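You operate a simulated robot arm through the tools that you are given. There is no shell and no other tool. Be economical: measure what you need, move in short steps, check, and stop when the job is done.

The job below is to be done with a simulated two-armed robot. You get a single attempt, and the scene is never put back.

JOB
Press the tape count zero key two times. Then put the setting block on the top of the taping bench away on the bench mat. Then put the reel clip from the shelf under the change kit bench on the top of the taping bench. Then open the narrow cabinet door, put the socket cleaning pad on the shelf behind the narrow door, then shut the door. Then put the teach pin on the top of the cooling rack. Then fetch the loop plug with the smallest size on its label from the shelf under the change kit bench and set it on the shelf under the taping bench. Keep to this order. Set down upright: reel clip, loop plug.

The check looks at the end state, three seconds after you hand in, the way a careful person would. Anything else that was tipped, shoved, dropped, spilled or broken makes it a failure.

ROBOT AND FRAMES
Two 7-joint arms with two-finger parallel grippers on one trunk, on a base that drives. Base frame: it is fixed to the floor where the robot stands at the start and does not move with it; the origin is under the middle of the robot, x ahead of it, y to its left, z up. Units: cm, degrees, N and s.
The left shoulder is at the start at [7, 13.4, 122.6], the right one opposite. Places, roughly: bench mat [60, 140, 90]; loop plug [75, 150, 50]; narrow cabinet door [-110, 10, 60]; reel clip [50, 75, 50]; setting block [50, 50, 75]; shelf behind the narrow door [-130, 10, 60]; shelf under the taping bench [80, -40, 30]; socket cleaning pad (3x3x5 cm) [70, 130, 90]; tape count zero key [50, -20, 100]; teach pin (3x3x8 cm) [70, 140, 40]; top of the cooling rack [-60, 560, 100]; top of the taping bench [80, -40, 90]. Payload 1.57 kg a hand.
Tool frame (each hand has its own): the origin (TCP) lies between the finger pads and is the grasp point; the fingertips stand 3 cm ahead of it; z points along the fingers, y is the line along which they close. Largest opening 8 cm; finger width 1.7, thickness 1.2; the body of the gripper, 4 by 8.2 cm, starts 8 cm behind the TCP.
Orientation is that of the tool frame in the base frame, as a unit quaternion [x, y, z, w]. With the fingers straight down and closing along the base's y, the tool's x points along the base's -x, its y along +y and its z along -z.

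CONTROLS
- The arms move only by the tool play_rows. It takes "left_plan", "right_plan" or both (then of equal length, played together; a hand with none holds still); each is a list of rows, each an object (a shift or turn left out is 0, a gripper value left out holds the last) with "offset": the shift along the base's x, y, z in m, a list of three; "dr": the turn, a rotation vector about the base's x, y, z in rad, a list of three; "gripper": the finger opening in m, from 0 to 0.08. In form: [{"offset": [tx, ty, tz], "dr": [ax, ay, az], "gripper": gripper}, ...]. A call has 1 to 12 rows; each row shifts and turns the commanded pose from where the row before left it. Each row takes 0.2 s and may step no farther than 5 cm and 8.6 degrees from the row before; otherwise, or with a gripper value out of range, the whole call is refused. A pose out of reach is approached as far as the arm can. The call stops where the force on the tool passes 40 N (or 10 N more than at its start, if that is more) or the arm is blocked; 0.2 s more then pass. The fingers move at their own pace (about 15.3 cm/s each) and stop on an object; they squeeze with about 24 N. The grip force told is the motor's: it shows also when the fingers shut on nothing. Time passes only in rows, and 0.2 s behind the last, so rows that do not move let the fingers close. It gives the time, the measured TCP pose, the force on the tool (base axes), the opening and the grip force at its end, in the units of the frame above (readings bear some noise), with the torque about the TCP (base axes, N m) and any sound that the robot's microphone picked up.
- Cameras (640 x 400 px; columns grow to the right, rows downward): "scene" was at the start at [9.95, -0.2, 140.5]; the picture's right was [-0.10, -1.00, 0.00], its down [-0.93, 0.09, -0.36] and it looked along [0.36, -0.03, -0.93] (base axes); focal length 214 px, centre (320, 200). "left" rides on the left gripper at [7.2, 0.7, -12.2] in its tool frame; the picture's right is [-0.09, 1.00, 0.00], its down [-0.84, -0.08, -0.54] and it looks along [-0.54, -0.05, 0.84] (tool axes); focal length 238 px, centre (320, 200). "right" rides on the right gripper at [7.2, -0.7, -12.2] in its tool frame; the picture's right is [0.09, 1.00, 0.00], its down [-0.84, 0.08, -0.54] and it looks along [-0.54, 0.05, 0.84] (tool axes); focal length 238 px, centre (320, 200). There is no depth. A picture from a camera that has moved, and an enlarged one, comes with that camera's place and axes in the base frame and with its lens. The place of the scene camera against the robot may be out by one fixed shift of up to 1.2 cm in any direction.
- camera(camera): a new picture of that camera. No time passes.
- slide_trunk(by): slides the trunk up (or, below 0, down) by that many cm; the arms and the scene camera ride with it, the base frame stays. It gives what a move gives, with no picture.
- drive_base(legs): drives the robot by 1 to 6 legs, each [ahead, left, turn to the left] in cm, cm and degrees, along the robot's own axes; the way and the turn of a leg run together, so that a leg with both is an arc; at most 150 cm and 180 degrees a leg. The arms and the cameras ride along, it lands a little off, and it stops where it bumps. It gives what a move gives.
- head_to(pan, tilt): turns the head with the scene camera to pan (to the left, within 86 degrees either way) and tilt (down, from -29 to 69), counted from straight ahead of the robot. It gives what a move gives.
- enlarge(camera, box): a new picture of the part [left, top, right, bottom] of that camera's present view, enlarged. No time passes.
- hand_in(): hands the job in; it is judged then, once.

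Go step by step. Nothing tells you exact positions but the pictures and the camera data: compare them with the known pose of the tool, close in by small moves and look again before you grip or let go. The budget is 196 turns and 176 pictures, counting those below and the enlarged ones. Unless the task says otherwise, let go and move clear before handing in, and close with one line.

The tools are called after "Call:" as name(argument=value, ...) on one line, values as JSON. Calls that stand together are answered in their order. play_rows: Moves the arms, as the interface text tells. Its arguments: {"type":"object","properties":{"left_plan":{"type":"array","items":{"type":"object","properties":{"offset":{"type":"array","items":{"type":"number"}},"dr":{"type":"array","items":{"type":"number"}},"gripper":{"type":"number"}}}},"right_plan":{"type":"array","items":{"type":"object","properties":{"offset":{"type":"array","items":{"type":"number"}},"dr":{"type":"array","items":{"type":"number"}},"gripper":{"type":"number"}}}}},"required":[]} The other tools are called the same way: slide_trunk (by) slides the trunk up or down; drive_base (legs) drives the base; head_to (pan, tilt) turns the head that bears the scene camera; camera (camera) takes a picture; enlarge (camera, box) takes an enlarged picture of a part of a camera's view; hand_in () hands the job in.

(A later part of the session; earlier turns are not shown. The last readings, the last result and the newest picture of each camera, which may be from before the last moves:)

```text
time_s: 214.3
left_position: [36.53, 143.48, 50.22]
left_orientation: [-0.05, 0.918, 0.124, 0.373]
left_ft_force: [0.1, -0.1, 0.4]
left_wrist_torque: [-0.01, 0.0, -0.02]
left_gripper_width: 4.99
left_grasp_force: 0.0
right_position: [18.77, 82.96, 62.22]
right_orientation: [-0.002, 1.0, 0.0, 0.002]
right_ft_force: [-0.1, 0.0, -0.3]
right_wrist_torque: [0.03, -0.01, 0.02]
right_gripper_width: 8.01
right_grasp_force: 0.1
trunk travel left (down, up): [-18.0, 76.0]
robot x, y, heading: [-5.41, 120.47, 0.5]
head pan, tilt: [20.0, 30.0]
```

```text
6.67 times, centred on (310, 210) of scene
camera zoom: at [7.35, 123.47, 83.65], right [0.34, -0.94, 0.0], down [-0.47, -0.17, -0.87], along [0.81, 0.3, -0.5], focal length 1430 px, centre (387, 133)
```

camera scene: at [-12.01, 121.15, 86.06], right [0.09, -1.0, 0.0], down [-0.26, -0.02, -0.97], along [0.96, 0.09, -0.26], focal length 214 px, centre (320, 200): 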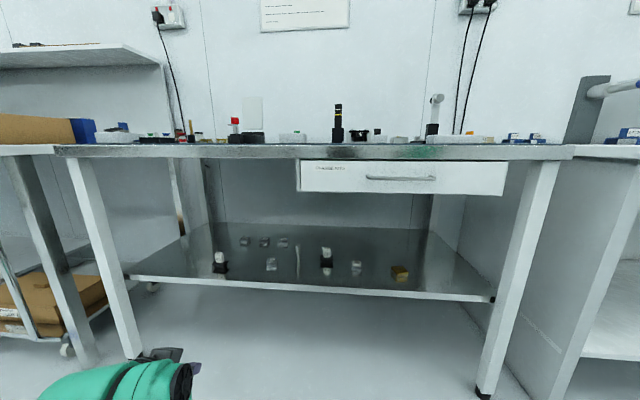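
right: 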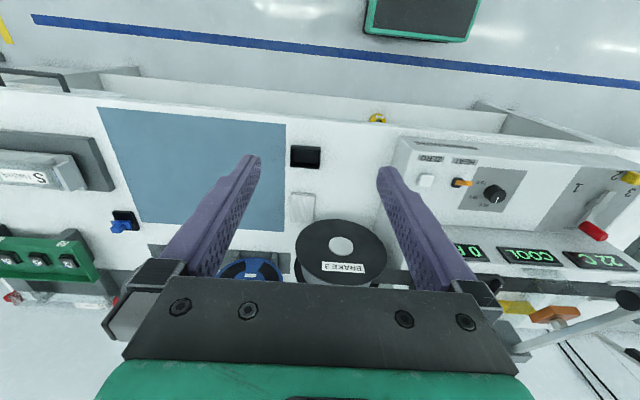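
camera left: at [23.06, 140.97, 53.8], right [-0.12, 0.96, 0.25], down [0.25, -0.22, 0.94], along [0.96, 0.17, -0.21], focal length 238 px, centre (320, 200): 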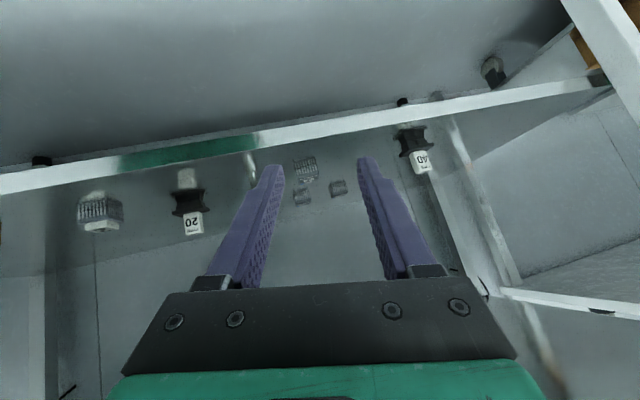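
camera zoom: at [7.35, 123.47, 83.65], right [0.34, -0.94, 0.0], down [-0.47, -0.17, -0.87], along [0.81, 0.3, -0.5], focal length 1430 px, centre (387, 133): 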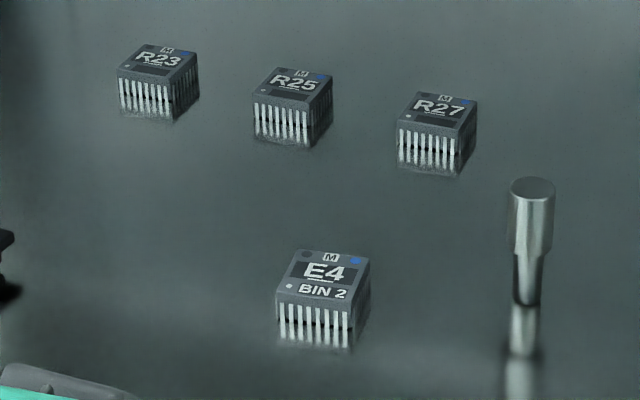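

Call:
enlarge(camera="scene", box=[360, 205, 430, 265])

Call:
enlarge(camera="scene", box=[240, 195, 280, 235])

Call:
enlarge(camera="left", box=[60, 170, 220, 250])

```text
6.67 times, centred on (395, 235) of scene
camera zoom: at [7.35, 123.47, 83.65], right [0.34, -0.94, 0.0], down [-0.47, -0.17, -0.87], along [0.81, 0.3, -0.5], focal length 1430 px, centre (-180, -33)
```

zoom: 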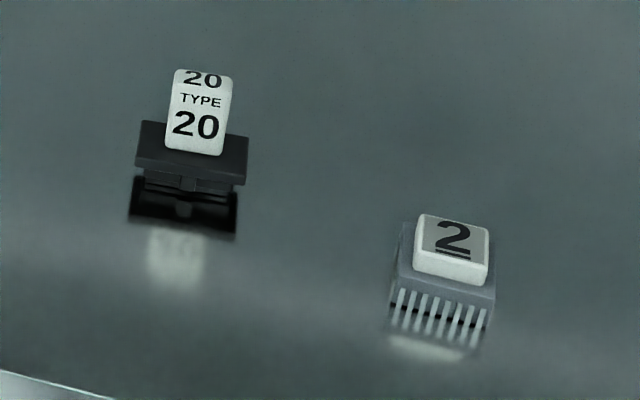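

```text
10.00 times, centred on (260, 215) of scene
camera zoom: at [7.35, 123.47, 83.65], right [0.34, -0.94, 0.0], down [-0.47, -0.17, -0.87], along [0.81, 0.3, -0.5], focal length 2145 px, centre (920, 50)
```

zoom: 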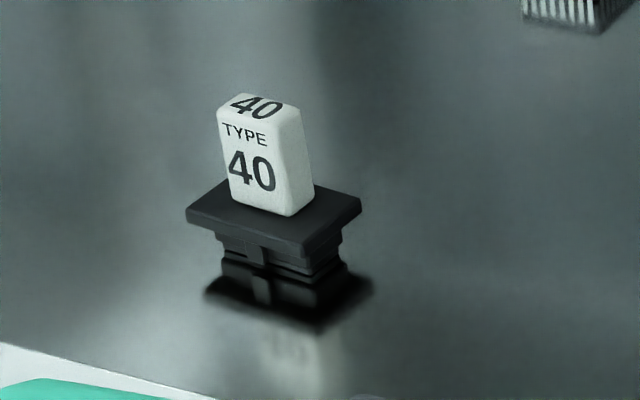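

```text
4.00 times, centred on (140, 210) of left
camera zoom: at [23.06, 140.97, 53.8], right [-0.12, 0.96, 0.25], down [0.25, -0.22, 0.94], along [0.96, 0.17, -0.21], focal length 953 px, centre (1040, 160)
```

zoom: 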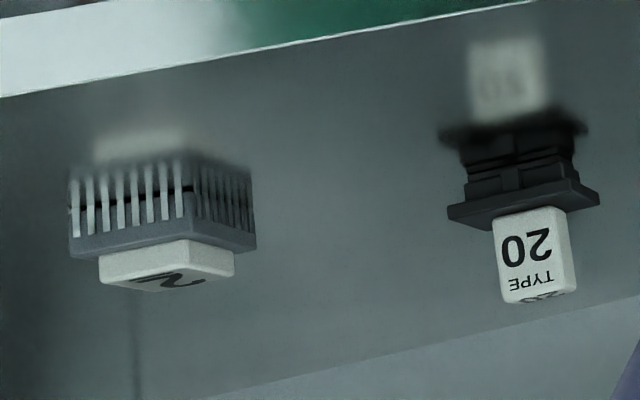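

The "TYPE 20"/"TYPE 40" plugs (black keyed plug body with a label handle) are the loop plugs; TYPE 20 is the smaller. First the teach pin: move closer and straighten the hand.

Call:
drive_base(legs=[[6, 0, 0]])

Call:
play_rows(left_plan=[{"offset": [0.03, 0, 0.01], "dr": [-0.065, 0, -0.063]}, {"offset": [0.03, -0.01, 0], "dr": [-0.065, 0, -0.063]}, {"offset": [0.02, -0.02, 0], "dr": [-0.06, 0, -0.06]}, {"offset": [0, -0.025, 0]}, {}])

Call:
camera(camera="left")

```text
time_s: 215.2
left_position: [42.33, 143.48, 50.21]
left_orientation: [-0.051, 0.918, 0.124, 0.372]
left_ft_force: [0.0, -0.9, -0.2]
left_wrist_torque: [0.0, 0.02, -0.02]
left_gripper_width: 5.01
left_grasp_force: 0.1
right_position: [24.77, 82.95, 62.12]
right_orientation: [-0.001, 1.0, 0.001, 0.002]
right_ft_force: [0.1, -0.8, 0.0]
right_wrist_torque: [-0.01, -0.01, 0.02]
right_gripper_width: 7.98
right_grasp_force: 0.1
trunk travel left (down, up): [-18.0, 76.0]
robot x, y, heading: [0.4, 120.26, 0.3]
head pan, tilt: [20.0, 30.0]
```

```text
time_s: 216.4
left_position: [50.5, 139.27, 52.38]
left_orientation: [-0.006, 0.921, 0.014, 0.388]
left_ft_force: [-0.2, 0.0, 0.4]
left_wrist_torque: [0.02, 0.03, -0.04]
left_gripper_width: 5.02
left_grasp_force: 0.0
right_position: [24.76, 83.07, 62.28]
right_orientation: [-0.003, 1.0, 0.0, 0.002]
right_ft_force: [-0.5, 0.3, -0.2]
right_wrist_torque: [0.02, 0.02, -0.02]
right_gripper_width: 8.01
right_grasp_force: 0.1
trunk travel left (down, up): [-18.0, 76.0]
robot x, y, heading: [0.41, 120.06, 0.1]
head pan, tilt: [20.0, 30.0]
```

```text
54 pictures are left
camera left: at [36.88, 139.55, 55.84], right [0.04, 1.0, 0.09], down [0.2, -0.09, 0.98], along [0.98, -0.02, -0.2], focal length 238 px, centre (320, 200)
```

left: 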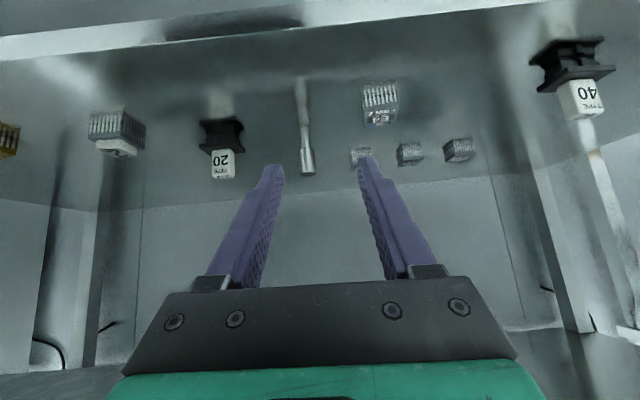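

Pin at about [66.2, 137.7]. Move in front of it, then approach along the tool axis.

Call:
play_rows(left_plan=[{"offset": [0.03, -0.008, -0.004], "dr": [-0.02, 0, 0]}, {"offset": [0.03, -0.008, -0.004]}, {"offset": [0.03, 0, -0.004]}, {"offset": [0.02, 0, -0.02]}, {"offset": [0.02, 0, -0.02]}, {}])

Call:
camera(camera="left")

```text
time_s: 217.8
left_position: [63.19, 136.4, 45.98]
left_orientation: [-0.004, 0.926, -0.008, 0.376]
left_ft_force: [0.9, -0.6, -0.7]
left_wrist_torque: [0.0, -0.02, 0.0]
left_gripper_width: 5.01
left_grasp_force: 0.1
right_position: [24.77, 83.19, 62.15]
right_orientation: [-0.002, 1.0, 0.001, 0.002]
right_ft_force: [0.2, -1.0, -0.3]
right_wrist_torque: [0.0, 0.01, 0.0]
right_gripper_width: 8.0
right_grasp_force: 0.0
trunk travel left (down, up): [-18.0, 76.0]
robot x, y, heading: [0.2, 120.09, 0.2]
head pan, tilt: [20.0, 30.0]
```

```text
53 pictures are left
camera left: at [49.69, 137.14, 49.73], right [0.07, 1.0, 0.05], down [0.22, -0.06, 0.97], along [0.97, -0.05, -0.22], focal length 238 px, centre (320, 200)
```

left: 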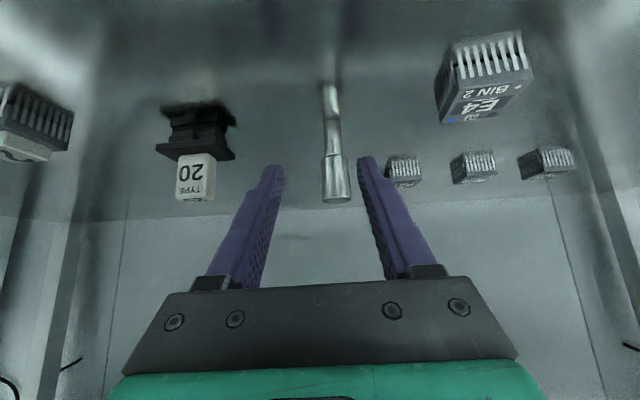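

Call:
play_rows(left_plan=[{"offset": [0, 0.012, 0]}, {"offset": [0.015, 0, -0.008]}, {"offset": [0.015, 0, -0.008]}, {}])

Call:
camera(camera="left")

```text
time_s: 218.8
left_position: [66.28, 137.66, 44.37]
left_orientation: [-0.004, 0.926, -0.007, 0.377]
left_ft_force: [0.5, 0.6, -0.2]
left_wrist_torque: [-0.03, 0.02, -0.02]
left_gripper_width: 5.0
left_grasp_force: 0.0
right_position: [24.66, 83.09, 62.23]
right_orientation: [-0.002, 1.0, 0.0, 0.002]
right_ft_force: [-0.2, 0.9, 0.1]
right_wrist_torque: [0.01, 0.02, -0.03]
right_gripper_width: 8.0
right_grasp_force: 0.1
trunk travel left (down, up): [-18.0, 76.0]
robot x, y, heading: [0.06, 119.93, 0.0]
head pan, tilt: [20.0, 30.0]
```

```text
52 pictures are left
camera left: at [52.63, 138.38, 48.19], right [0.06, 1.0, 0.05], down [0.22, -0.06, 0.97], along [0.97, -0.05, -0.22], focal length 238 px, centre (320, 200)
```

left: 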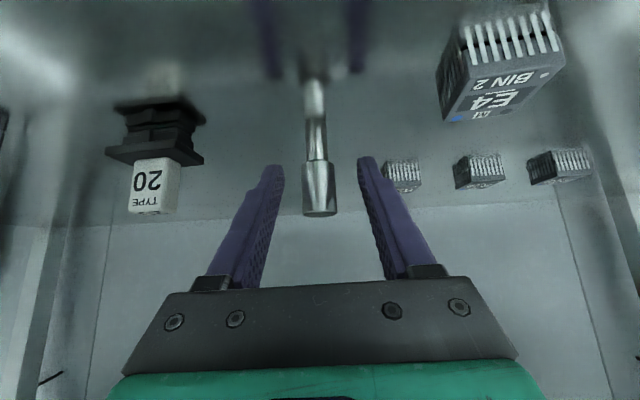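

Pin head centred between the pads. Close, then lift and check.

Call:
play_rows(left_plan=[{"gripper": 0.03}, {"gripper": 0.015}, {"gripper": 0.005}, {}, {"offset": [0, 0, 0.015]}, {"offset": [0, 0, 0.025]}, {"offset": [-0.03, 0, 0.015]}])

Call:
camera(camera="left")

```text
time_s: 220.4
left_position: [63.4, 137.49, 49.93]
left_orientation: [-0.004, 0.926, -0.008, 0.377]
left_ft_force: [-0.5, -0.1, -0.8]
left_wrist_torque: [0.0, 0.01, -0.04]
left_gripper_width: 2.24
left_grasp_force: 23.8
right_position: [24.85, 83.19, 62.23]
right_orientation: [-0.003, 1.0, 0.0, 0.002]
right_ft_force: [0.2, -0.3, -0.6]
right_wrist_torque: [0.02, -0.03, 0.01]
right_gripper_width: 7.99
right_grasp_force: 0.1
trunk travel left (down, up): [-18.0, 76.0]
robot x, y, heading: [0.01, 120.5, -0.0]
head pan, tilt: [20.0, 30.0]
```

```text
51 pictures are left
camera left: at [49.75, 138.31, 53.74], right [0.07, 1.0, 0.05], down [0.22, -0.06, 0.97], along [0.97, -0.05, -0.22], focal length 238 px, centre (320, 200)
```

left: 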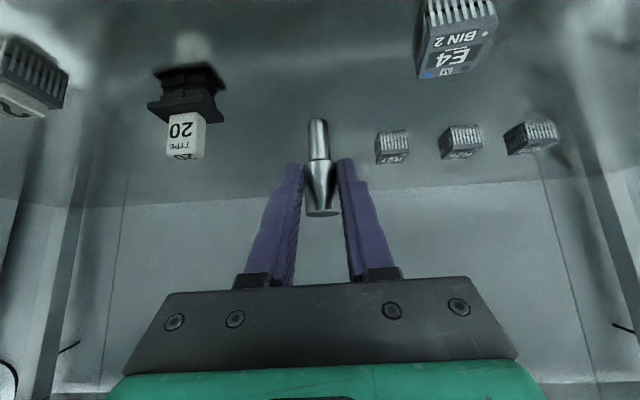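

Pin held vertically. Withdraw from the shelf, back off and turn left toward the cooling rack.

Call:
play_rows(left_plan=[{"offset": [-0.045, 0, 0.005]}, {"offset": [-0.045, 0, 0.005]}, {"offset": [-0.045, 0, 0]}, {"offset": [-0.03, 0, 0]}])

Call:
drive_base(legs=[[-28, 0, 0]])

Call:
slide_trunk(by=40)

Call:
drive_base(legs=[[0, 0, 90]])

Call:
head_to(pan=0, tilt=10)

Call:
camera(camera="scene")

```text
time_s: 221.4
left_position: [47.28, 139.4, 52.61]
left_orientation: [-0.011, 0.919, 0.02, 0.395]
left_ft_force: [0.6, 0.6, -1.0]
left_wrist_torque: [-0.01, 0.02, -0.02]
left_gripper_width: 2.25
left_grasp_force: 24.2
right_position: [24.77, 82.99, 62.26]
right_orientation: [-0.002, 1.0, -0.001, 0.002]
right_ft_force: [-0.5, 0.1, -0.3]
right_wrist_torque: [-0.04, -0.03, 0.02]
right_gripper_width: 8.01
right_grasp_force: 0.1
trunk travel left (down, up): [-18.0, 76.0]
robot x, y, heading: [0.28, 119.77, 0.1]
head pan, tilt: [20.0, 30.0]
```

```text
time_s: 223.4
left_position: [19.26, 139.45, 51.78]
left_orientation: [-0.01, 0.922, 0.024, 0.386]
left_ft_force: [-1.1, -0.9, -0.5]
left_wrist_torque: [0.01, -0.01, -0.03]
left_gripper_width: 2.2
left_grasp_force: 23.8
right_position: [-3.02, 83.06, 62.24]
right_orientation: [-0.004, 1.0, 0.0, 0.002]
right_ft_force: [-0.4, 0.0, 0.3]
right_wrist_torque: [0.01, 0.0, -0.02]
right_gripper_width: 8.0
right_grasp_force: 0.1
trunk travel left (down, up): [-18.0, 76.0]
robot x, y, heading: [-27.27, 119.45, 0.5]
head pan, tilt: [20.0, 30.0]
```

```text
time_s: 227.2
left_position: [19.28, 139.42, 91.82]
left_orientation: [-0.011, 0.922, 0.028, 0.386]
left_ft_force: [0.1, 0.1, -1.0]
left_wrist_torque: [0.01, 0.02, 0.0]
left_gripper_width: 2.22
left_grasp_force: 23.8
right_position: [-2.89, 82.99, 102.2]
right_orientation: [-0.003, 1.0, 0.001, 0.002]
right_ft_force: [0.4, -0.5, 1.1]
right_wrist_torque: [-0.01, -0.01, -0.02]
right_gripper_width: 8.02
right_grasp_force: 0.0
trunk travel left (down, up): [-58.0, 36.0]
robot x, y, heading: [-27.13, 119.36, 0.5]
head pan, tilt: [20.0, 30.0]
```

```text
time_s: 231.3
left_position: [-44.79, 167.59, 91.85]
left_orientation: [-0.643, 0.661, 0.286, 0.261]
left_ft_force: [0.0, -0.9, -0.7]
left_wrist_torque: [-0.02, 0.01, -0.02]
left_gripper_width: 2.19
left_grasp_force: 23.5
right_position: [10.58, 142.54, 102.25]
right_orientation: [-0.693, 0.721, 0.001, 0.001]
right_ft_force: [0.5, -0.3, -0.5]
right_wrist_torque: [0.01, 0.0, 0.01]
right_gripper_width: 8.0
right_grasp_force: 0.1
trunk travel left (down, up): [-58.0, 36.0]
robot x, y, heading: [-27.35, 119.91, 87.8]
head pan, tilt: [20.0, 30.0]
```

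```text
time_s: 232.2
left_position: [-44.97, 167.55, 91.92]
left_orientation: [-0.644, 0.66, 0.287, 0.261]
left_ft_force: [-0.2, 0.8, 0.2]
left_wrist_torque: [-0.04, 0.0, 0.02]
left_gripper_width: 2.21
left_grasp_force: 23.9
right_position: [10.46, 142.72, 102.21]
right_orientation: [-0.692, 0.722, 0.001, 0.001]
right_ft_force: [-0.1, 0.0, -0.7]
right_wrist_torque: [-0.01, 0.01, 0.0]
right_gripper_width: 8.0
right_grasp_force: 0.0
trunk travel left (down, up): [-58.0, 36.0]
robot x, y, heading: [-27.53, 119.92, 87.5]
head pan, tilt: [0.0, 10.0]
```

```text
50 pictures are left
camera scene: at [-27.52, 134.53, 126.87], right [1.0, -0.04, 0.0], down [-0.01, -0.17, -0.98], along [0.04, 0.98, -0.17], focal length 214 px, centre (320, 200)
```

scene: 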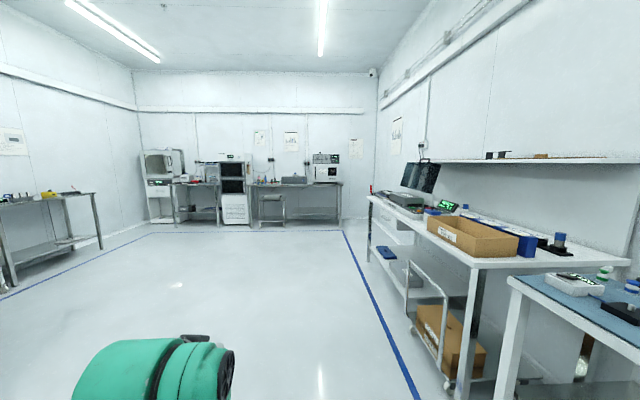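

The far wall holds the cooling rack area (~[-60, 560]). Drive ahead down the clear aisle.

Call:
drive_base(legs=[[0, 0, 4], [150, 0, 0], [140, 0, 0]])

Call:
camera(camera="scene")

```text
time_s: 246.6
left_position: [-53.77, 456.42, 91.9]
left_orientation: [0.658, -0.646, -0.292, -0.254]
left_ft_force: [-0.2, 0.0, -0.1]
left_wrist_torque: [-0.03, 0.01, 0.0]
left_gripper_width: 2.23
left_grasp_force: 24.4
right_position: [2.63, 433.84, 102.13]
right_orientation: [0.708, -0.706, -0.002, -0.001]
right_ft_force: [0.2, 0.6, 0.1]
right_wrist_torque: [-0.02, 0.01, -0.01]
right_gripper_width: 8.0
right_grasp_force: 0.0
trunk travel left (down, up): [-58.0, 36.0]
robot x, y, heading: [-34.28, 409.32, 90.1]
head pan, tilt: [0.0, 10.0]
```

```text
49 pictures are left
camera scene: at [-35.03, 424.18, 126.88], right [1.0, 0.0, 0.0], down [0.0, -0.17, -0.98], along [0.0, 0.98, -0.17], focal length 214 px, centre (320, 200)
```

scene: 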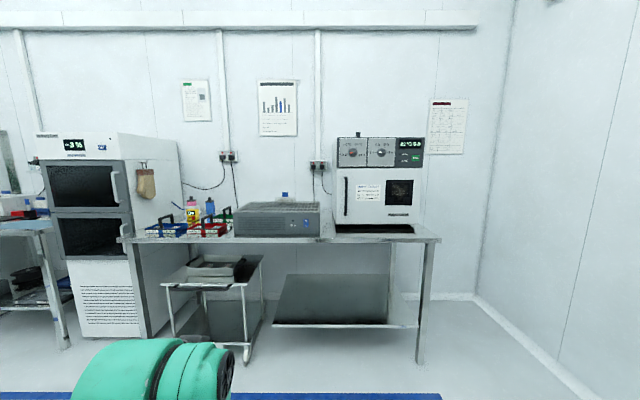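

Call:
enlarge(camera="scene", box=[140, 170, 340, 270])

```text
3.20 times, centred on (240, 220) of scene
camera zoom: at [-35.03, 424.18, 126.88], right [1.0, 0.0, 0.0], down [0.0, -0.17, -0.98], along [0.0, 0.98, -0.17], focal length 686 px, centre (576, 136)
```

zoom: 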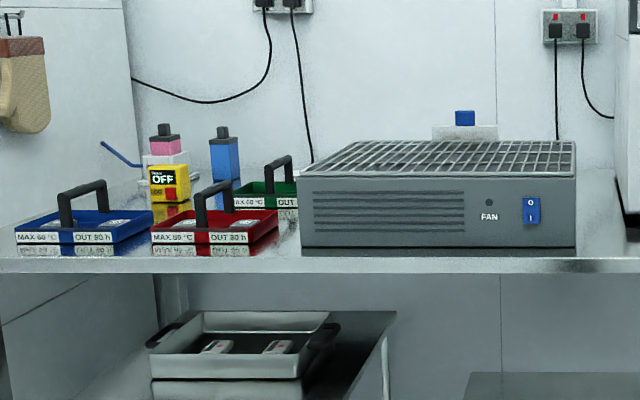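

The cooling rack is the vented FAN box with a wire-grid top (~z 101, front y≈531). Raise the trunk and drive up to it.

Call:
slide_trunk(by=24)

Call:
drive_base(legs=[[0, 8, 0], [60, 0, 0]])

Call:
head_to(pan=5, tilt=35)

Call:
camera(camera="scene")

Call:
camera(camera="left")

```text
time_s: 249.1
left_position: [-53.84, 456.31, 115.85]
left_orientation: [0.658, -0.646, -0.292, -0.254]
left_ft_force: [0.9, -0.3, -0.5]
left_wrist_torque: [-0.02, 0.02, -0.03]
left_gripper_width: 2.22
left_grasp_force: 24.2
right_position: [2.57, 433.91, 126.2]
right_orientation: [0.708, -0.706, -0.001, -0.002]
right_ft_force: [0.3, 0.8, -0.7]
right_wrist_torque: [0.04, -0.01, 0.01]
right_gripper_width: 8.0
right_grasp_force: 0.1
trunk travel left (down, up): [-82.0, 12.0]
robot x, y, heading: [-34.55, 409.76, 90.5]
head pan, tilt: [0.0, 10.0]
```

```text
time_s: 253.2
left_position: [-61.66, 515.92, 115.95]
left_orientation: [0.655, -0.648, -0.292, -0.256]
left_ft_force: [-0.6, -1.1, -1.2]
left_wrist_torque: [-0.02, 0.03, 0.02]
left_gripper_width: 2.22
left_grasp_force: 23.8
right_position: [-5.27, 493.14, 126.19]
right_orientation: [-0.706, 0.708, 0.001, 0.002]
right_ft_force: [-1.2, -0.1, 0.2]
right_wrist_torque: [0.03, 0.01, 0.0]
right_gripper_width: 8.0
right_grasp_force: 0.0
trunk travel left (down, up): [-82.0, 12.0]
robot x, y, heading: [-42.58, 469.07, 90.0]
head pan, tilt: [0.0, 10.0]
```

```text
time_s: 254.1
left_position: [-61.59, 516.13, 115.89]
left_orientation: [0.656, -0.648, -0.291, -0.255]
left_ft_force: [0.0, -0.6, -0.4]
left_wrist_torque: [-0.05, 0.0, 0.0]
left_gripper_width: 2.19
left_grasp_force: 23.6
right_position: [-5.29, 493.15, 126.13]
right_orientation: [-0.706, 0.708, 0.001, 0.001]
right_ft_force: [0.2, -0.1, -0.3]
right_wrist_torque: [-0.03, -0.01, -0.01]
right_gripper_width: 8.04
right_grasp_force: 0.1
trunk travel left (down, up): [-82.0, 12.0]
robot x, y, heading: [-42.65, 469.27, 89.8]
head pan, tilt: [5.0, 35.0]
```

```text
47 pictures are left
camera scene: at [-43.78, 483.24, 146.87], right [1.0, 0.08, 0.0], down [0.05, -0.57, -0.82], along [-0.07, 0.82, -0.57], focal length 214 px, centre (320, 200)
```

scene: 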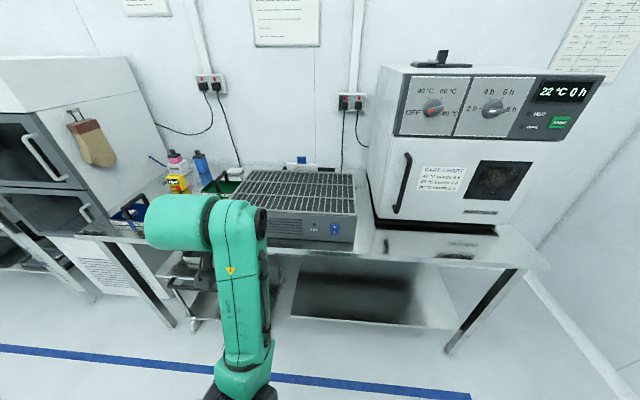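

```text
46 pictures are left
camera left: at [-61.67, 502.34, 119.38], right [-0.99, 0.03, 0.11], down [0.11, 0.2, 0.97], along [0.01, 0.98, -0.2], focal length 238 px, centre (320, 200)
```

left: 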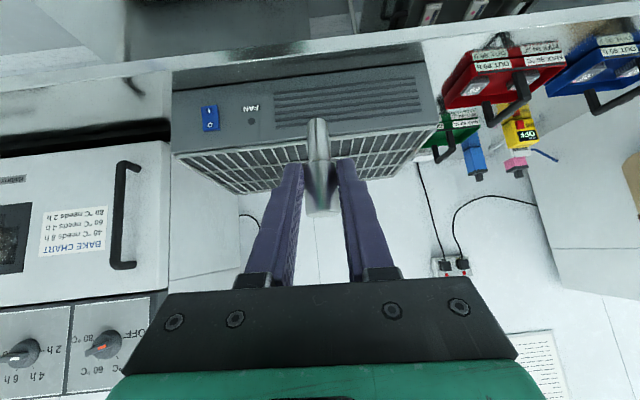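

Call:
enlarge(camera="scene", box=[220, 150, 380, 250])

Call:
enlarge(camera="left", box=[160, 80, 440, 230])

```text
4.00 times, centred on (300, 200) of scene
camera zoom: at [-43.78, 483.24, 146.87], right [1.0, 0.08, 0.0], down [0.05, -0.57, -0.82], along [-0.07, 0.82, -0.57], focal length 858 px, centre (400, 200)
```

zoom: 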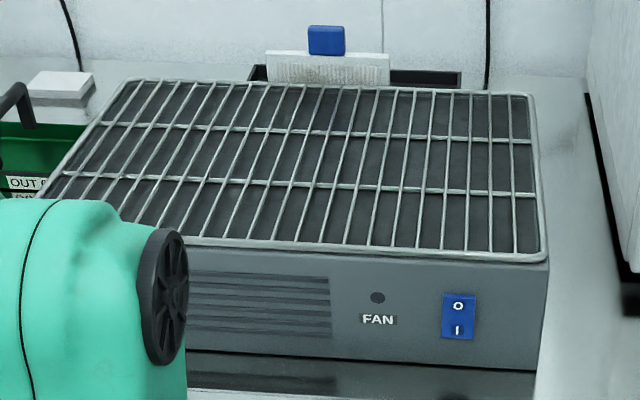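

```text
2.29 times, centred on (300, 155) of left
camera zoom: at [-61.67, 502.34, 119.38], right [-0.99, 0.03, 0.11], down [0.11, 0.2, 0.97], along [0.01, 0.98, -0.2], focal length 545 px, centre (366, 303)
```

zoom: 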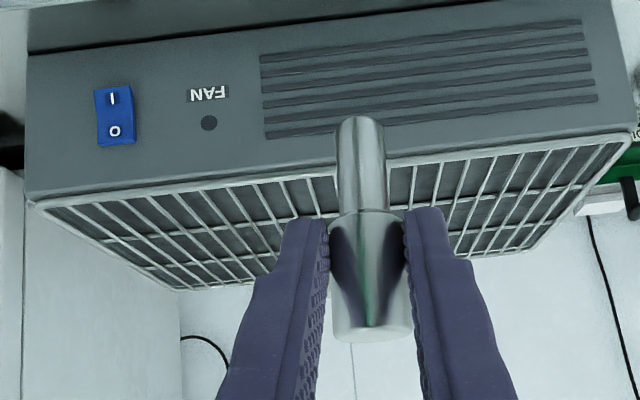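

The grid wires are ~2 cm apart over a dark panel with cross wires at y≈550 and 561. I'll drive closer, correct the hand tilt, and move over a wire crossing near [-58, 550].

Call:
drive_base(legs=[[9, 0, 0]])

Call:
play_rows(left_plan=[{"dr": [-0.022, -0.061, -0.029], "offset": [0.01, 0.035, 0]}, {"offset": [0.01, 0.04, 0]}, {"offset": [0.01, 0.04, 0]}, {"offset": [0, 0.04, 0]}, {"offset": [0, 0.04, 0]}, {"offset": [0, 0.03, 0]}, {}])

Call:
camera(camera="left")

Call:
camera(camera="scene")

```text
time_s: 255.2
left_position: [-61.56, 524.52, 115.96]
left_orientation: [0.655, -0.648, -0.293, -0.257]
left_ft_force: [0.2, -0.6, -0.8]
left_wrist_torque: [-0.03, 0.01, 0.01]
left_gripper_width: 2.22
left_grasp_force: 24.5
right_position: [-5.2, 501.6, 126.32]
right_orientation: [-0.706, 0.709, 0.003, 0.004]
right_ft_force: [1.4, 0.2, -0.7]
right_wrist_torque: [0.02, -0.02, 0.01]
right_gripper_width: 7.98
right_grasp_force: 0.0
trunk travel left (down, up): [-82.0, 12.0]
robot x, y, heading: [-42.46, 477.74, 89.8]
head pan, tilt: [5.0, 35.0]
```

```text
time_s: 256.8
left_position: [-58.38, 547.45, 116.04]
left_orientation: [0.658, -0.653, -0.26, -0.272]
left_ft_force: [0.2, 0.5, -0.9]
left_wrist_torque: [0.01, -0.01, 0.01]
left_gripper_width: 2.22
left_grasp_force: 23.5
right_position: [-5.17, 502.03, 126.15]
right_orientation: [-0.706, 0.708, 0.002, 0.001]
right_ft_force: [0.0, 0.0, -0.8]
right_wrist_torque: [0.04, -0.02, -0.02]
right_gripper_width: 7.98
right_grasp_force: 0.0
trunk travel left (down, up): [-82.0, 12.0]
robot x, y, heading: [-42.19, 477.91, 90.0]
head pan, tilt: [5.0, 35.0]
```

```text
43 pictures are left
camera left: at [-59.12, 533.83, 119.73], right [-1.0, 0.06, 0.05], down [0.06, 0.22, 0.97], along [0.05, 0.97, -0.22], focal length 238 px, centre (320, 200)
```

left: 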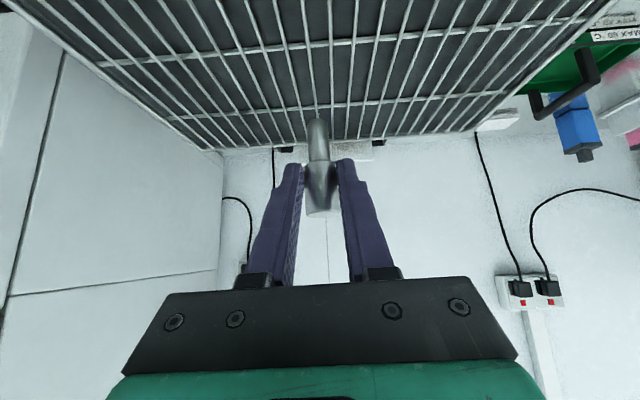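

```text
42 pictures are left
camera scene: at [-43.75, 492.05, 146.87], right [1.0, 0.08, 0.0], down [0.05, -0.57, -0.82], along [-0.07, 0.82, -0.57], focal length 214 px, centre (320, 200)
```

scene: 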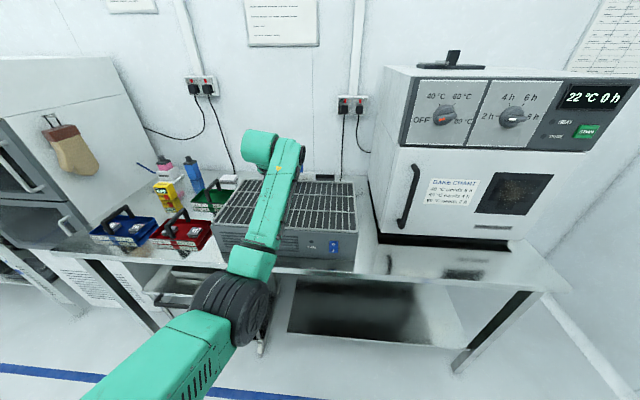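

Call:
play_rows(left_plan=[{"offset": [0, 0.02, -0.02]}, {"offset": [0, 0.02, -0.025]}, {"offset": [0, 0, -0.02]}, {}])

Call:
camera(camera="left")

```text
time_s: 257.8
left_position: [-58.62, 551.43, 109.46]
left_orientation: [0.657, -0.652, -0.262, -0.273]
left_ft_force: [-0.4, -0.1, -1.0]
left_wrist_torque: [-0.03, 0.03, -0.02]
left_gripper_width: 2.21
left_grasp_force: 23.8
right_position: [-5.27, 502.01, 126.19]
right_orientation: [-0.706, 0.708, 0.002, 0.001]
right_ft_force: [-0.2, 0.3, -0.4]
right_wrist_torque: [-0.04, 0.05, 0.0]
right_gripper_width: 8.02
right_grasp_force: 0.1
trunk travel left (down, up): [-82.0, 12.0]
robot x, y, heading: [-42.18, 477.86, 89.4]
head pan, tilt: [5.0, 35.0]
```

```text
41 pictures are left
camera left: at [-59.34, 537.8, 113.26], right [-1.0, 0.06, 0.05], down [0.06, 0.22, 0.97], along [0.05, 0.97, -0.22], focal length 238 px, centre (320, 200)
```

left: 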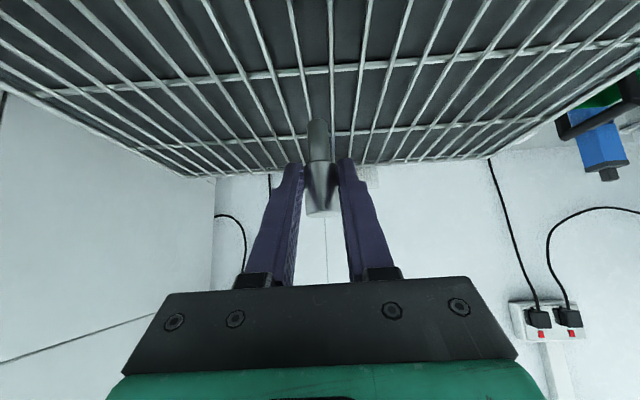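

The pin currently hangs over the middle of a gap; shift 0.9 cm toward a wire and ~1 cm to the cross wire, then lower to contact.

Call:
play_rows(left_plan=[{"offset": [-0.009, 0.01, 0]}, {"offset": [0, 0, -0.015]}, {"offset": [0, 0, -0.005]}, {"offset": [0, 0, -0.003]}, {"offset": [0, 0, -0.003]}, {"offset": [0, 0, -0.003]}, {"offset": [0, 0, -0.003]}])

Call:
enlarge(camera="left", box=[240, 60, 400, 220])

```text
time_s: 259.4
left_position: [-59.51, 552.41, 106.26]
left_orientation: [0.658, -0.652, -0.261, -0.272]
left_ft_force: [-0.3, -0.3, -0.1]
left_wrist_torque: [-0.04, -0.01, -0.03]
left_gripper_width: 2.22
left_grasp_force: 24.0
right_position: [-5.31, 502.12, 126.17]
right_orientation: [-0.706, 0.708, 0.001, 0.002]
right_ft_force: [0.2, -0.5, 0.6]
right_wrist_torque: [0.0, 0.01, -0.01]
right_gripper_width: 8.0
right_grasp_force: 0.2
trunk travel left (down, up): [-82.0, 12.0]
robot x, y, heading: [-42.86, 477.93, 89.9]
head pan, tilt: [5.0, 35.0]
```

```text
2.50 times, centred on (320, 140) of left
camera zoom: at [-60.14, 538.79, 109.98], right [-1.0, 0.07, 0.05], down [0.06, 0.22, 0.97], along [0.05, 0.97, -0.22], focal length 596 px, centre (320, 350)
```

zoom: 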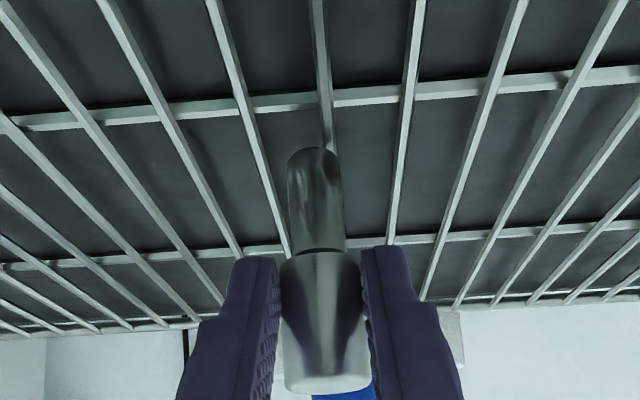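

Nicely aligned with the wire crossing; shift 0.3 cm and continue lowering in small steps.

Call:
play_rows(left_plan=[{"offset": [-0.003, 0, -0.003]}, {"offset": [0, 0, -0.003]}, {"offset": [0, 0, -0.003]}, {"offset": [0, 0, -0.003]}, {"offset": [0, 0, -0.003]}, {"offset": [0, 0, -0.003]}])

Call:
enlarge(camera="left", box=[240, 60, 400, 220])

```text
time_s: 260.8
left_position: [-59.8, 552.16, 104.62]
left_orientation: [0.656, -0.652, -0.262, -0.274]
left_ft_force: [-1.5, 3.0, 16.8]
left_wrist_torque: [0.44, 0.02, 0.03]
left_gripper_width: 2.25
left_grasp_force: 23.6
right_position: [-5.11, 501.69, 126.32]
right_orientation: [-0.706, 0.709, 0.003, 0.003]
right_ft_force: [-0.1, -0.6, 0.6]
right_wrist_torque: [0.01, -0.01, 0.0]
right_gripper_width: 8.02
right_grasp_force: 0.1
trunk travel left (down, up): [-82.0, 12.0]
robot x, y, heading: [-42.46, 478.05, 89.9]
head pan, tilt: [5.0, 35.0]
```

```text
2.50 times, centred on (320, 140) of left
camera zoom: at [-60.43, 538.49, 108.41], right [-1.0, 0.06, 0.05], down [0.06, 0.22, 0.97], along [0.05, 0.97, -0.22], focal length 596 px, centre (320, 350)
```

zoom: 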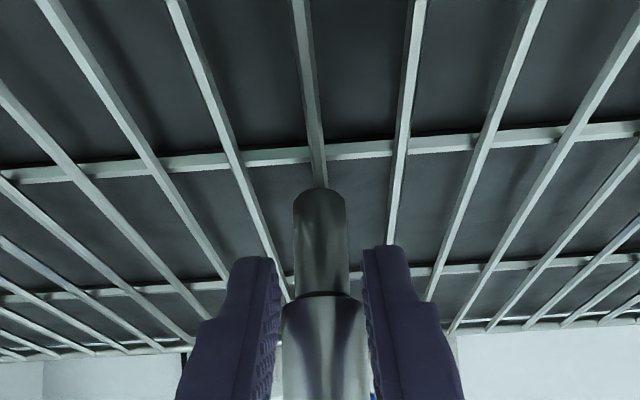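

The pin touches one wire, but the cross wire is ~2 cm nearer. Lift 1 cm, move back 2 cm, and touch down on the crossing.

Call:
play_rows(left_plan=[{"offset": [0, 0, 0.012]}, {"offset": [0, -0.02, 0]}, {"offset": [0, 0, 0]}])

Call:
enlarge(camera="left", box=[240, 60, 400, 220])

```text
time_s: 261.6
left_position: [-59.83, 550.38, 105.55]
left_orientation: [0.658, -0.652, -0.26, -0.272]
left_ft_force: [0.1, -0.5, -0.9]
left_wrist_torque: [-0.03, 0.01, 0.01]
left_gripper_width: 2.24
left_grasp_force: 24.2
right_position: [-5.22, 501.96, 126.33]
right_orientation: [-0.706, 0.708, 0.002, 0.001]
right_ft_force: [-0.2, 0.0, -0.8]
right_wrist_torque: [-0.02, 0.0, 0.0]
right_gripper_width: 7.99
right_grasp_force: 0.0
trunk travel left (down, up): [-82.0, 12.0]
robot x, y, heading: [-42.17, 477.56, 90.0]
head pan, tilt: [5.0, 35.0]
```

```text
2.50 times, centred on (320, 140) of left
camera zoom: at [-60.38, 536.76, 109.38], right [-1.0, 0.07, 0.05], down [0.06, 0.22, 0.97], along [0.05, 0.97, -0.23], focal length 596 px, centre (320, 350)
```

zoom: 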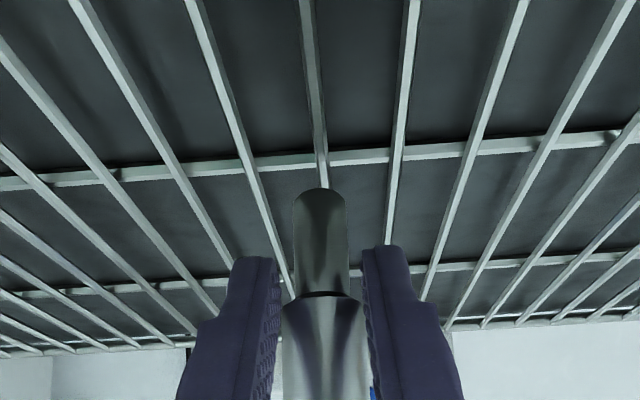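

Cross wire at y≈550.5, pin ≈551.4: shift 0.9 cm more and lower gently.

Call:
play_rows(left_plan=[{"offset": [0, -0.009, 0]}, {"offset": [0, 0, -0.004]}, {"offset": [0, 0, -0.002]}, {"offset": [0, 0, -0.002]}, {"offset": [0, 0, -0.002]}, {"offset": [0, 0, -0.001]}])

Call:
enlarge(camera="left", box=[240, 60, 400, 220])

```text
time_s: 263.0
left_position: [-59.76, 549.48, 104.76]
left_orientation: [0.656, -0.652, -0.263, -0.274]
left_ft_force: [0.2, 2.1, 6.3]
left_wrist_torque: [0.26, -0.01, 0.02]
left_gripper_width: 2.21
left_grasp_force: 24.3
right_position: [-5.29, 502.03, 126.22]
right_orientation: [-0.706, 0.708, 0.001, 0.002]
right_ft_force: [-0.4, 0.1, -0.5]
right_wrist_torque: [-0.02, 0.01, -0.03]
right_gripper_width: 7.98
right_grasp_force: 0.1
trunk travel left (down, up): [-82.0, 12.0]
robot x, y, heading: [-42.5, 477.97, 90.0]
head pan, tilt: [5.0, 35.0]
```

```text
2.50 times, centred on (320, 140) of left
camera zoom: at [-60.37, 535.9, 108.43], right [-1.0, 0.06, 0.05], down [0.06, 0.22, 0.97], along [0.05, 0.97, -0.22], focal length 596 px, centre (320, 350)
```

zoom: 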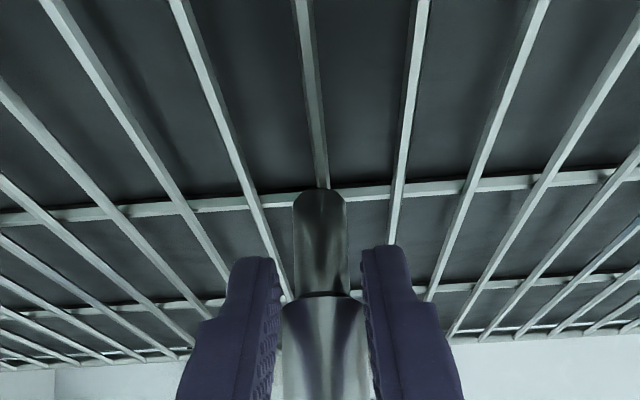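

The cross wire is at the near edge of the pin's foot; shift 0.7 cm more, set down and check force.

Call:
play_rows(left_plan=[{"offset": [0, 0, 0.006]}, {"offset": [0, -0.007, 0]}, {"offset": [0, 0, -0.003]}, {"offset": [0, 0, -0.002]}, {"offset": [0, 0, -0.001]}, {"offset": [0, 0, 0]}])

Call:
enlarge(camera="left", box=[240, 60, 400, 220])

```text
time_s: 264.4
left_position: [-59.74, 548.68, 104.74]
left_orientation: [0.657, -0.651, -0.263, -0.274]
left_ft_force: [0.1, 3.0, 8.6]
left_wrist_torque: [0.35, 0.0, 0.03]
left_gripper_width: 2.22
left_grasp_force: 24.3
right_position: [-5.13, 501.91, 126.21]
right_orientation: [-0.706, 0.708, 0.002, 0.002]
right_ft_force: [0.1, 0.6, 0.2]
right_wrist_torque: [0.02, 0.02, 0.01]
right_gripper_width: 8.0
right_grasp_force: 0.0
trunk travel left (down, up): [-82.0, 12.0]
robot x, y, heading: [-42.17, 477.95, 90.1]
head pan, tilt: [5.0, 35.0]
```

```text
2.50 times, centred on (320, 140) of left
camera zoom: at [-60.37, 535.11, 108.42], right [-1.0, 0.06, 0.05], down [0.06, 0.22, 0.97], along [0.05, 0.97, -0.22], focal length 596 px, centre (320, 350)
```

zoom: 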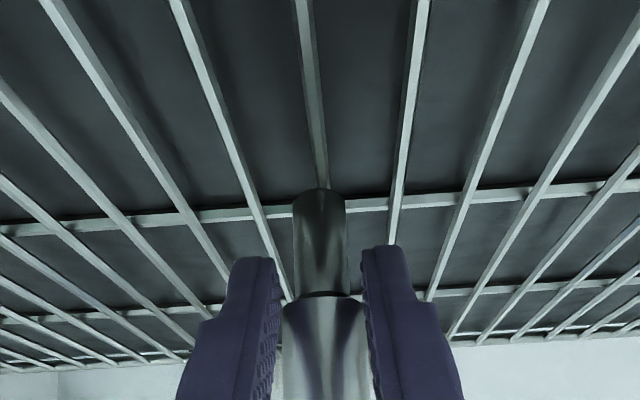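

Seated on the crossing. Relax slightly, open gradually, and check before withdrawing.

Call:
play_rows(left_plan=[{"offset": [0, 0, 0.001]}, {"gripper": 0.026}, {"gripper": 0.032}, {"gripper": 0.045}, {}])

Call:
enlarge(camera="left", box=[240, 60, 400, 220])

```text
time_s: 265.6
left_position: [-59.73, 548.83, 104.58]
left_orientation: [0.658, -0.652, -0.262, -0.272]
left_ft_force: [-0.7, -0.6, -0.2]
left_wrist_torque: [0.03, 0.0, 0.04]
left_gripper_width: 4.52
left_grasp_force: 0.1
right_position: [-5.15, 502.06, 126.28]
right_orientation: [-0.706, 0.708, 0.001, 0.002]
right_ft_force: [0.2, -0.1, 0.5]
right_wrist_torque: [0.02, 0.0, 0.0]
right_gripper_width: 8.0
right_grasp_force: 0.1
trunk travel left (down, up): [-82.0, 12.0]
robot x, y, heading: [-42.62, 478.12, 89.9]
head pan, tilt: [5.0, 35.0]
```

```text
2.50 times, centred on (320, 140) of left
camera zoom: at [-60.42, 535.17, 108.35], right [-1.0, 0.06, 0.05], down [0.06, 0.22, 0.97], along [0.05, 0.97, -0.22], focal length 596 px, centre (320, 350)
```

zoom: 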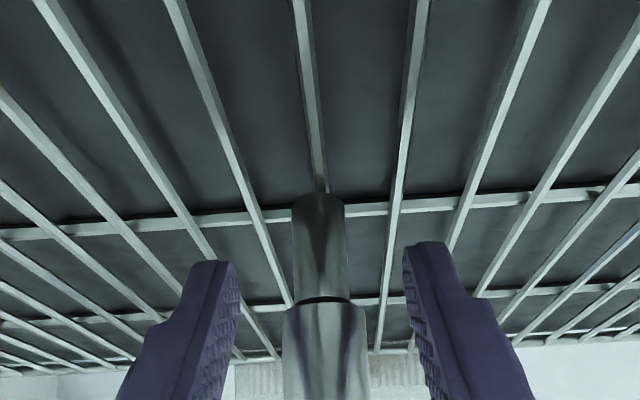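

The pin stands by itself. Withdraw along the tool axis.

Call:
play_rows(left_plan=[{"offset": [0, -0.02, 0.02]}, {"offset": [0, -0.03, 0.03]}, {"offset": [0, -0.035, 0.03]}, {"offset": [0, -0.045, 0]}, {"offset": [0, -0.045, 0]}])

Call:
camera(camera="left")

```text
time_s: 266.8
left_position: [-59.65, 531.23, 112.77]
left_orientation: [0.658, -0.651, -0.262, -0.273]
left_ft_force: [0.1, -0.7, 0.1]
left_wrist_torque: [0.0, 0.01, -0.03]
left_gripper_width: 4.51
left_grasp_force: 0.1
right_position: [-5.2, 501.87, 126.24]
right_orientation: [-0.706, 0.708, 0.003, 0.002]
right_ft_force: [-0.8, -0.9, -1.3]
right_wrist_torque: [0.04, -0.02, 0.04]
right_gripper_width: 8.01
right_grasp_force: 0.0
trunk travel left (down, up): [-82.0, 12.0]
robot x, y, heading: [-42.35, 478.15, 89.9]
head pan, tilt: [5.0, 35.0]
```

```text
34 pictures are left
camera left: at [-60.34, 517.59, 116.51], right [-1.0, 0.07, 0.05], down [0.06, 0.22, 0.97], along [0.05, 0.97, -0.22], focal length 238 px, centre (320, 200)
```

left: 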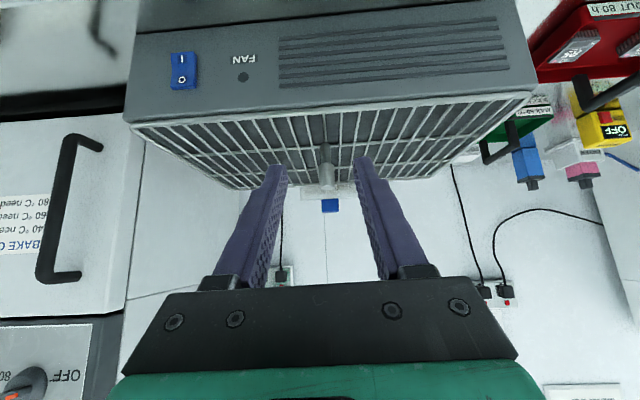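

The pin stands on the rack top. Now back down the aisle to the change kit bench for the loop plug.

Call:
drive_base(legs=[[-150, 0, 0], [-150, 0, 0], [-64, -12, 0], [0, 0, -90]])

Call:
slide_trunk(by=-40)

Call:
slide_trunk(by=-24)

Call:
head_to(pan=10, tilt=20)

Call:
camera(camera="scene")

```text
time_s: 288.2
left_position: [34.03, 136.44, 112.69]
left_orientation: [-0.019, 0.926, -0.002, 0.377]
left_ft_force: [-0.4, -0.5, 0.0]
left_wrist_torque: [0.01, 0.03, -0.03]
left_gripper_width: 4.51
left_grasp_force: 0.1
right_position: [6.41, 81.18, 126.21]
right_orientation: [-0.014, 1.0, 0.0, 0.003]
right_ft_force: [0.6, -0.9, 0.0]
right_wrist_torque: [-0.01, 0.04, -0.02]
right_gripper_width: 8.02
right_grasp_force: 0.1
trunk travel left (down, up): [-82.0, 12.0]
robot x, y, heading: [-19.13, 117.86, 1.6]
head pan, tilt: [5.0, 35.0]
```

```text
time_s: 292.0
left_position: [33.98, 136.44, 72.62]
left_orientation: [-0.019, 0.926, -0.002, 0.378]
left_ft_force: [0.5, -0.1, -0.6]
left_wrist_torque: [-0.01, 0.0, -0.04]
left_gripper_width: 4.49
left_grasp_force: 0.0
right_position: [6.39, 81.1, 86.17]
right_orientation: [-0.014, 1.0, 0.0, 0.003]
right_ft_force: [0.0, 1.1, 0.4]
right_wrist_torque: [0.04, 0.04, 0.0]
right_gripper_width: 7.99
right_grasp_force: 0.1
trunk travel left (down, up): [-42.0, 52.0]
robot x, y, heading: [-18.71, 117.32, 1.5]
head pan, tilt: [5.0, 35.0]
```

```text
time_s: 294.5
left_position: [34.11, 136.45, 48.73]
left_orientation: [-0.018, 0.926, -0.002, 0.377]
left_ft_force: [0.3, 0.4, 0.4]
left_wrist_torque: [-0.05, 0.02, 0.0]
left_gripper_width: 4.5
left_grasp_force: 0.0
right_position: [6.38, 81.1, 62.11]
right_orientation: [-0.014, 1.0, 0.0, 0.003]
right_ft_force: [0.4, -0.6, -0.5]
right_wrist_torque: [-0.02, 0.01, -0.01]
right_gripper_width: 7.96
right_grasp_force: 0.1
trunk travel left (down, up): [-18.0, 76.0]
robot x, y, heading: [-19.01, 117.59, 1.7]
head pan, tilt: [5.0, 35.0]
```

```text
time_s: 295.3
left_position: [34.07, 136.48, 48.68]
left_orientation: [-0.019, 0.926, -0.002, 0.378]
left_ft_force: [1.2, 0.4, -0.7]
left_wrist_torque: [0.01, 0.01, -0.01]
left_gripper_width: 4.49
left_grasp_force: 0.1
right_position: [6.48, 81.16, 62.26]
right_orientation: [-0.014, 1.0, 0.001, 0.002]
right_ft_force: [0.6, 0.6, 0.6]
right_wrist_torque: [0.01, -0.03, 0.04]
right_gripper_width: 7.99
right_grasp_force: 0.1
trunk travel left (down, up): [-18.0, 76.0]
robot x, y, heading: [-18.74, 117.13, 1.4]
head pan, tilt: [10.0, 20.0]
```

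```text
33 pictures are left
camera scene: at [-5.37, 119.82, 85.25], right [0.2, -0.98, 0.0], down [-0.34, -0.07, -0.94], along [0.92, 0.19, -0.34], focal length 214 px, centre (320, 200)
```

scene: 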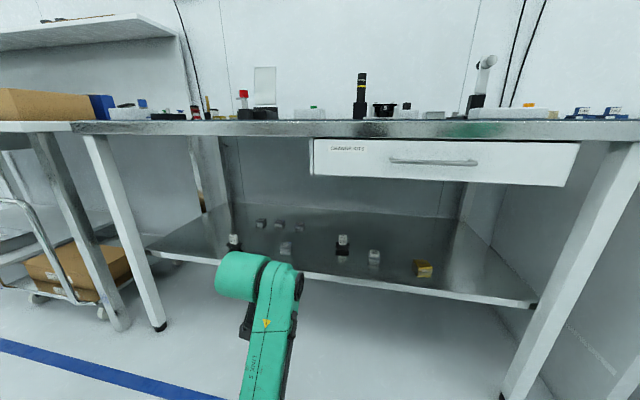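

TYPE 20 is in view. Drive up and line up the hand with it.

Call:
drive_base(legs=[[17, -8, -1.5]])

Call:
camera(camera="left")

```text
time_s: 296.8
left_position: [51.57, 127.1, 48.66]
left_orientation: [-0.005, 0.926, -0.008, 0.377]
left_ft_force: [0.9, -0.1, -0.3]
left_wrist_torque: [0.01, 0.01, 0.0]
left_gripper_width: 4.51
left_grasp_force: 0.0
right_position: [22.17, 72.5, 62.25]
right_orientation: [0.002, 1.0, 0.0, 0.003]
right_ft_force: [0.4, -0.8, -0.2]
right_wrist_torque: [0.03, 0.0, 0.0]
right_gripper_width: 8.0
right_grasp_force: 0.1
trunk travel left (down, up): [-18.0, 76.0]
robot x, y, heading: [-2.06, 109.9, -0.2]
head pan, tilt: [10.0, 20.0]
```

```text
32 pictures are left
camera left: at [37.88, 127.74, 52.42], right [0.06, 1.0, 0.05], down [0.22, -0.06, 0.97], along [0.97, -0.05, -0.22], focal length 238 px, centre (320, 200)
```

left: 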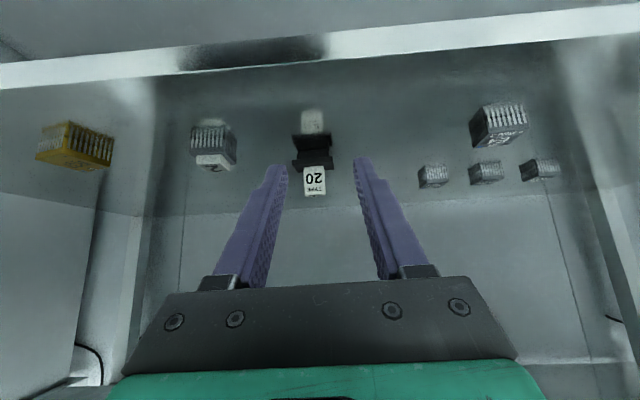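

TYPE 20: label handle at about [65.3, 125.7, 42–45.7] on a 5 cm flange. Approach to grip the label handle above the flange.

Call:
play_rows(left_plan=[{"offset": [0.03, -0.007, 0.003]}, {"offset": [0.035, -0.007, 0.003]}, {"offset": [0.015, 0, -0.01]}, {"offset": [0.01, 0, -0.008]}, {}])

Call:
camera(camera="left")

```text
time_s: 298.0
left_position: [60.42, 125.53, 47.27]
left_orientation: [-0.004, 0.926, -0.008, 0.377]
left_ft_force: [-0.5, 0.5, 1.2]
left_wrist_torque: [0.02, -0.03, 0.03]
left_gripper_width: 4.48
left_grasp_force: 0.1
right_position: [22.23, 72.48, 62.25]
right_orientation: [0.002, 1.0, -0.001, 0.002]
right_ft_force: [0.2, -0.4, -0.6]
right_wrist_torque: [0.0, -0.01, 0.0]
right_gripper_width: 7.99
right_grasp_force: 0.1
trunk travel left (down, up): [-18.0, 76.0]
robot x, y, heading: [-2.26, 109.64, -0.1]
head pan, tilt: [10.0, 20.0]
```

```text
31 pictures are left
camera left: at [46.84, 126.22, 51.08], right [0.06, 1.0, 0.05], down [0.22, -0.06, 0.97], along [0.97, -0.05, -0.22], focal length 238 px, centre (320, 200)
```

left: 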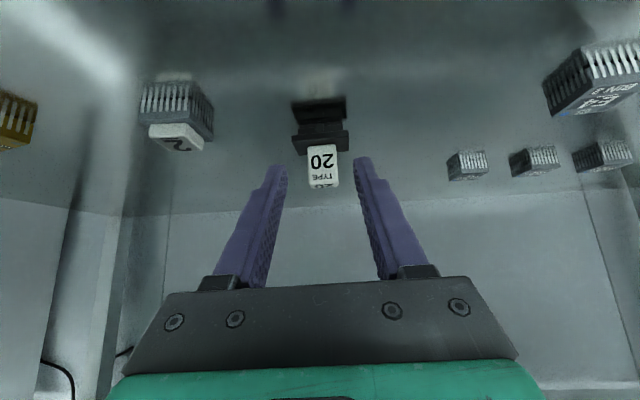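

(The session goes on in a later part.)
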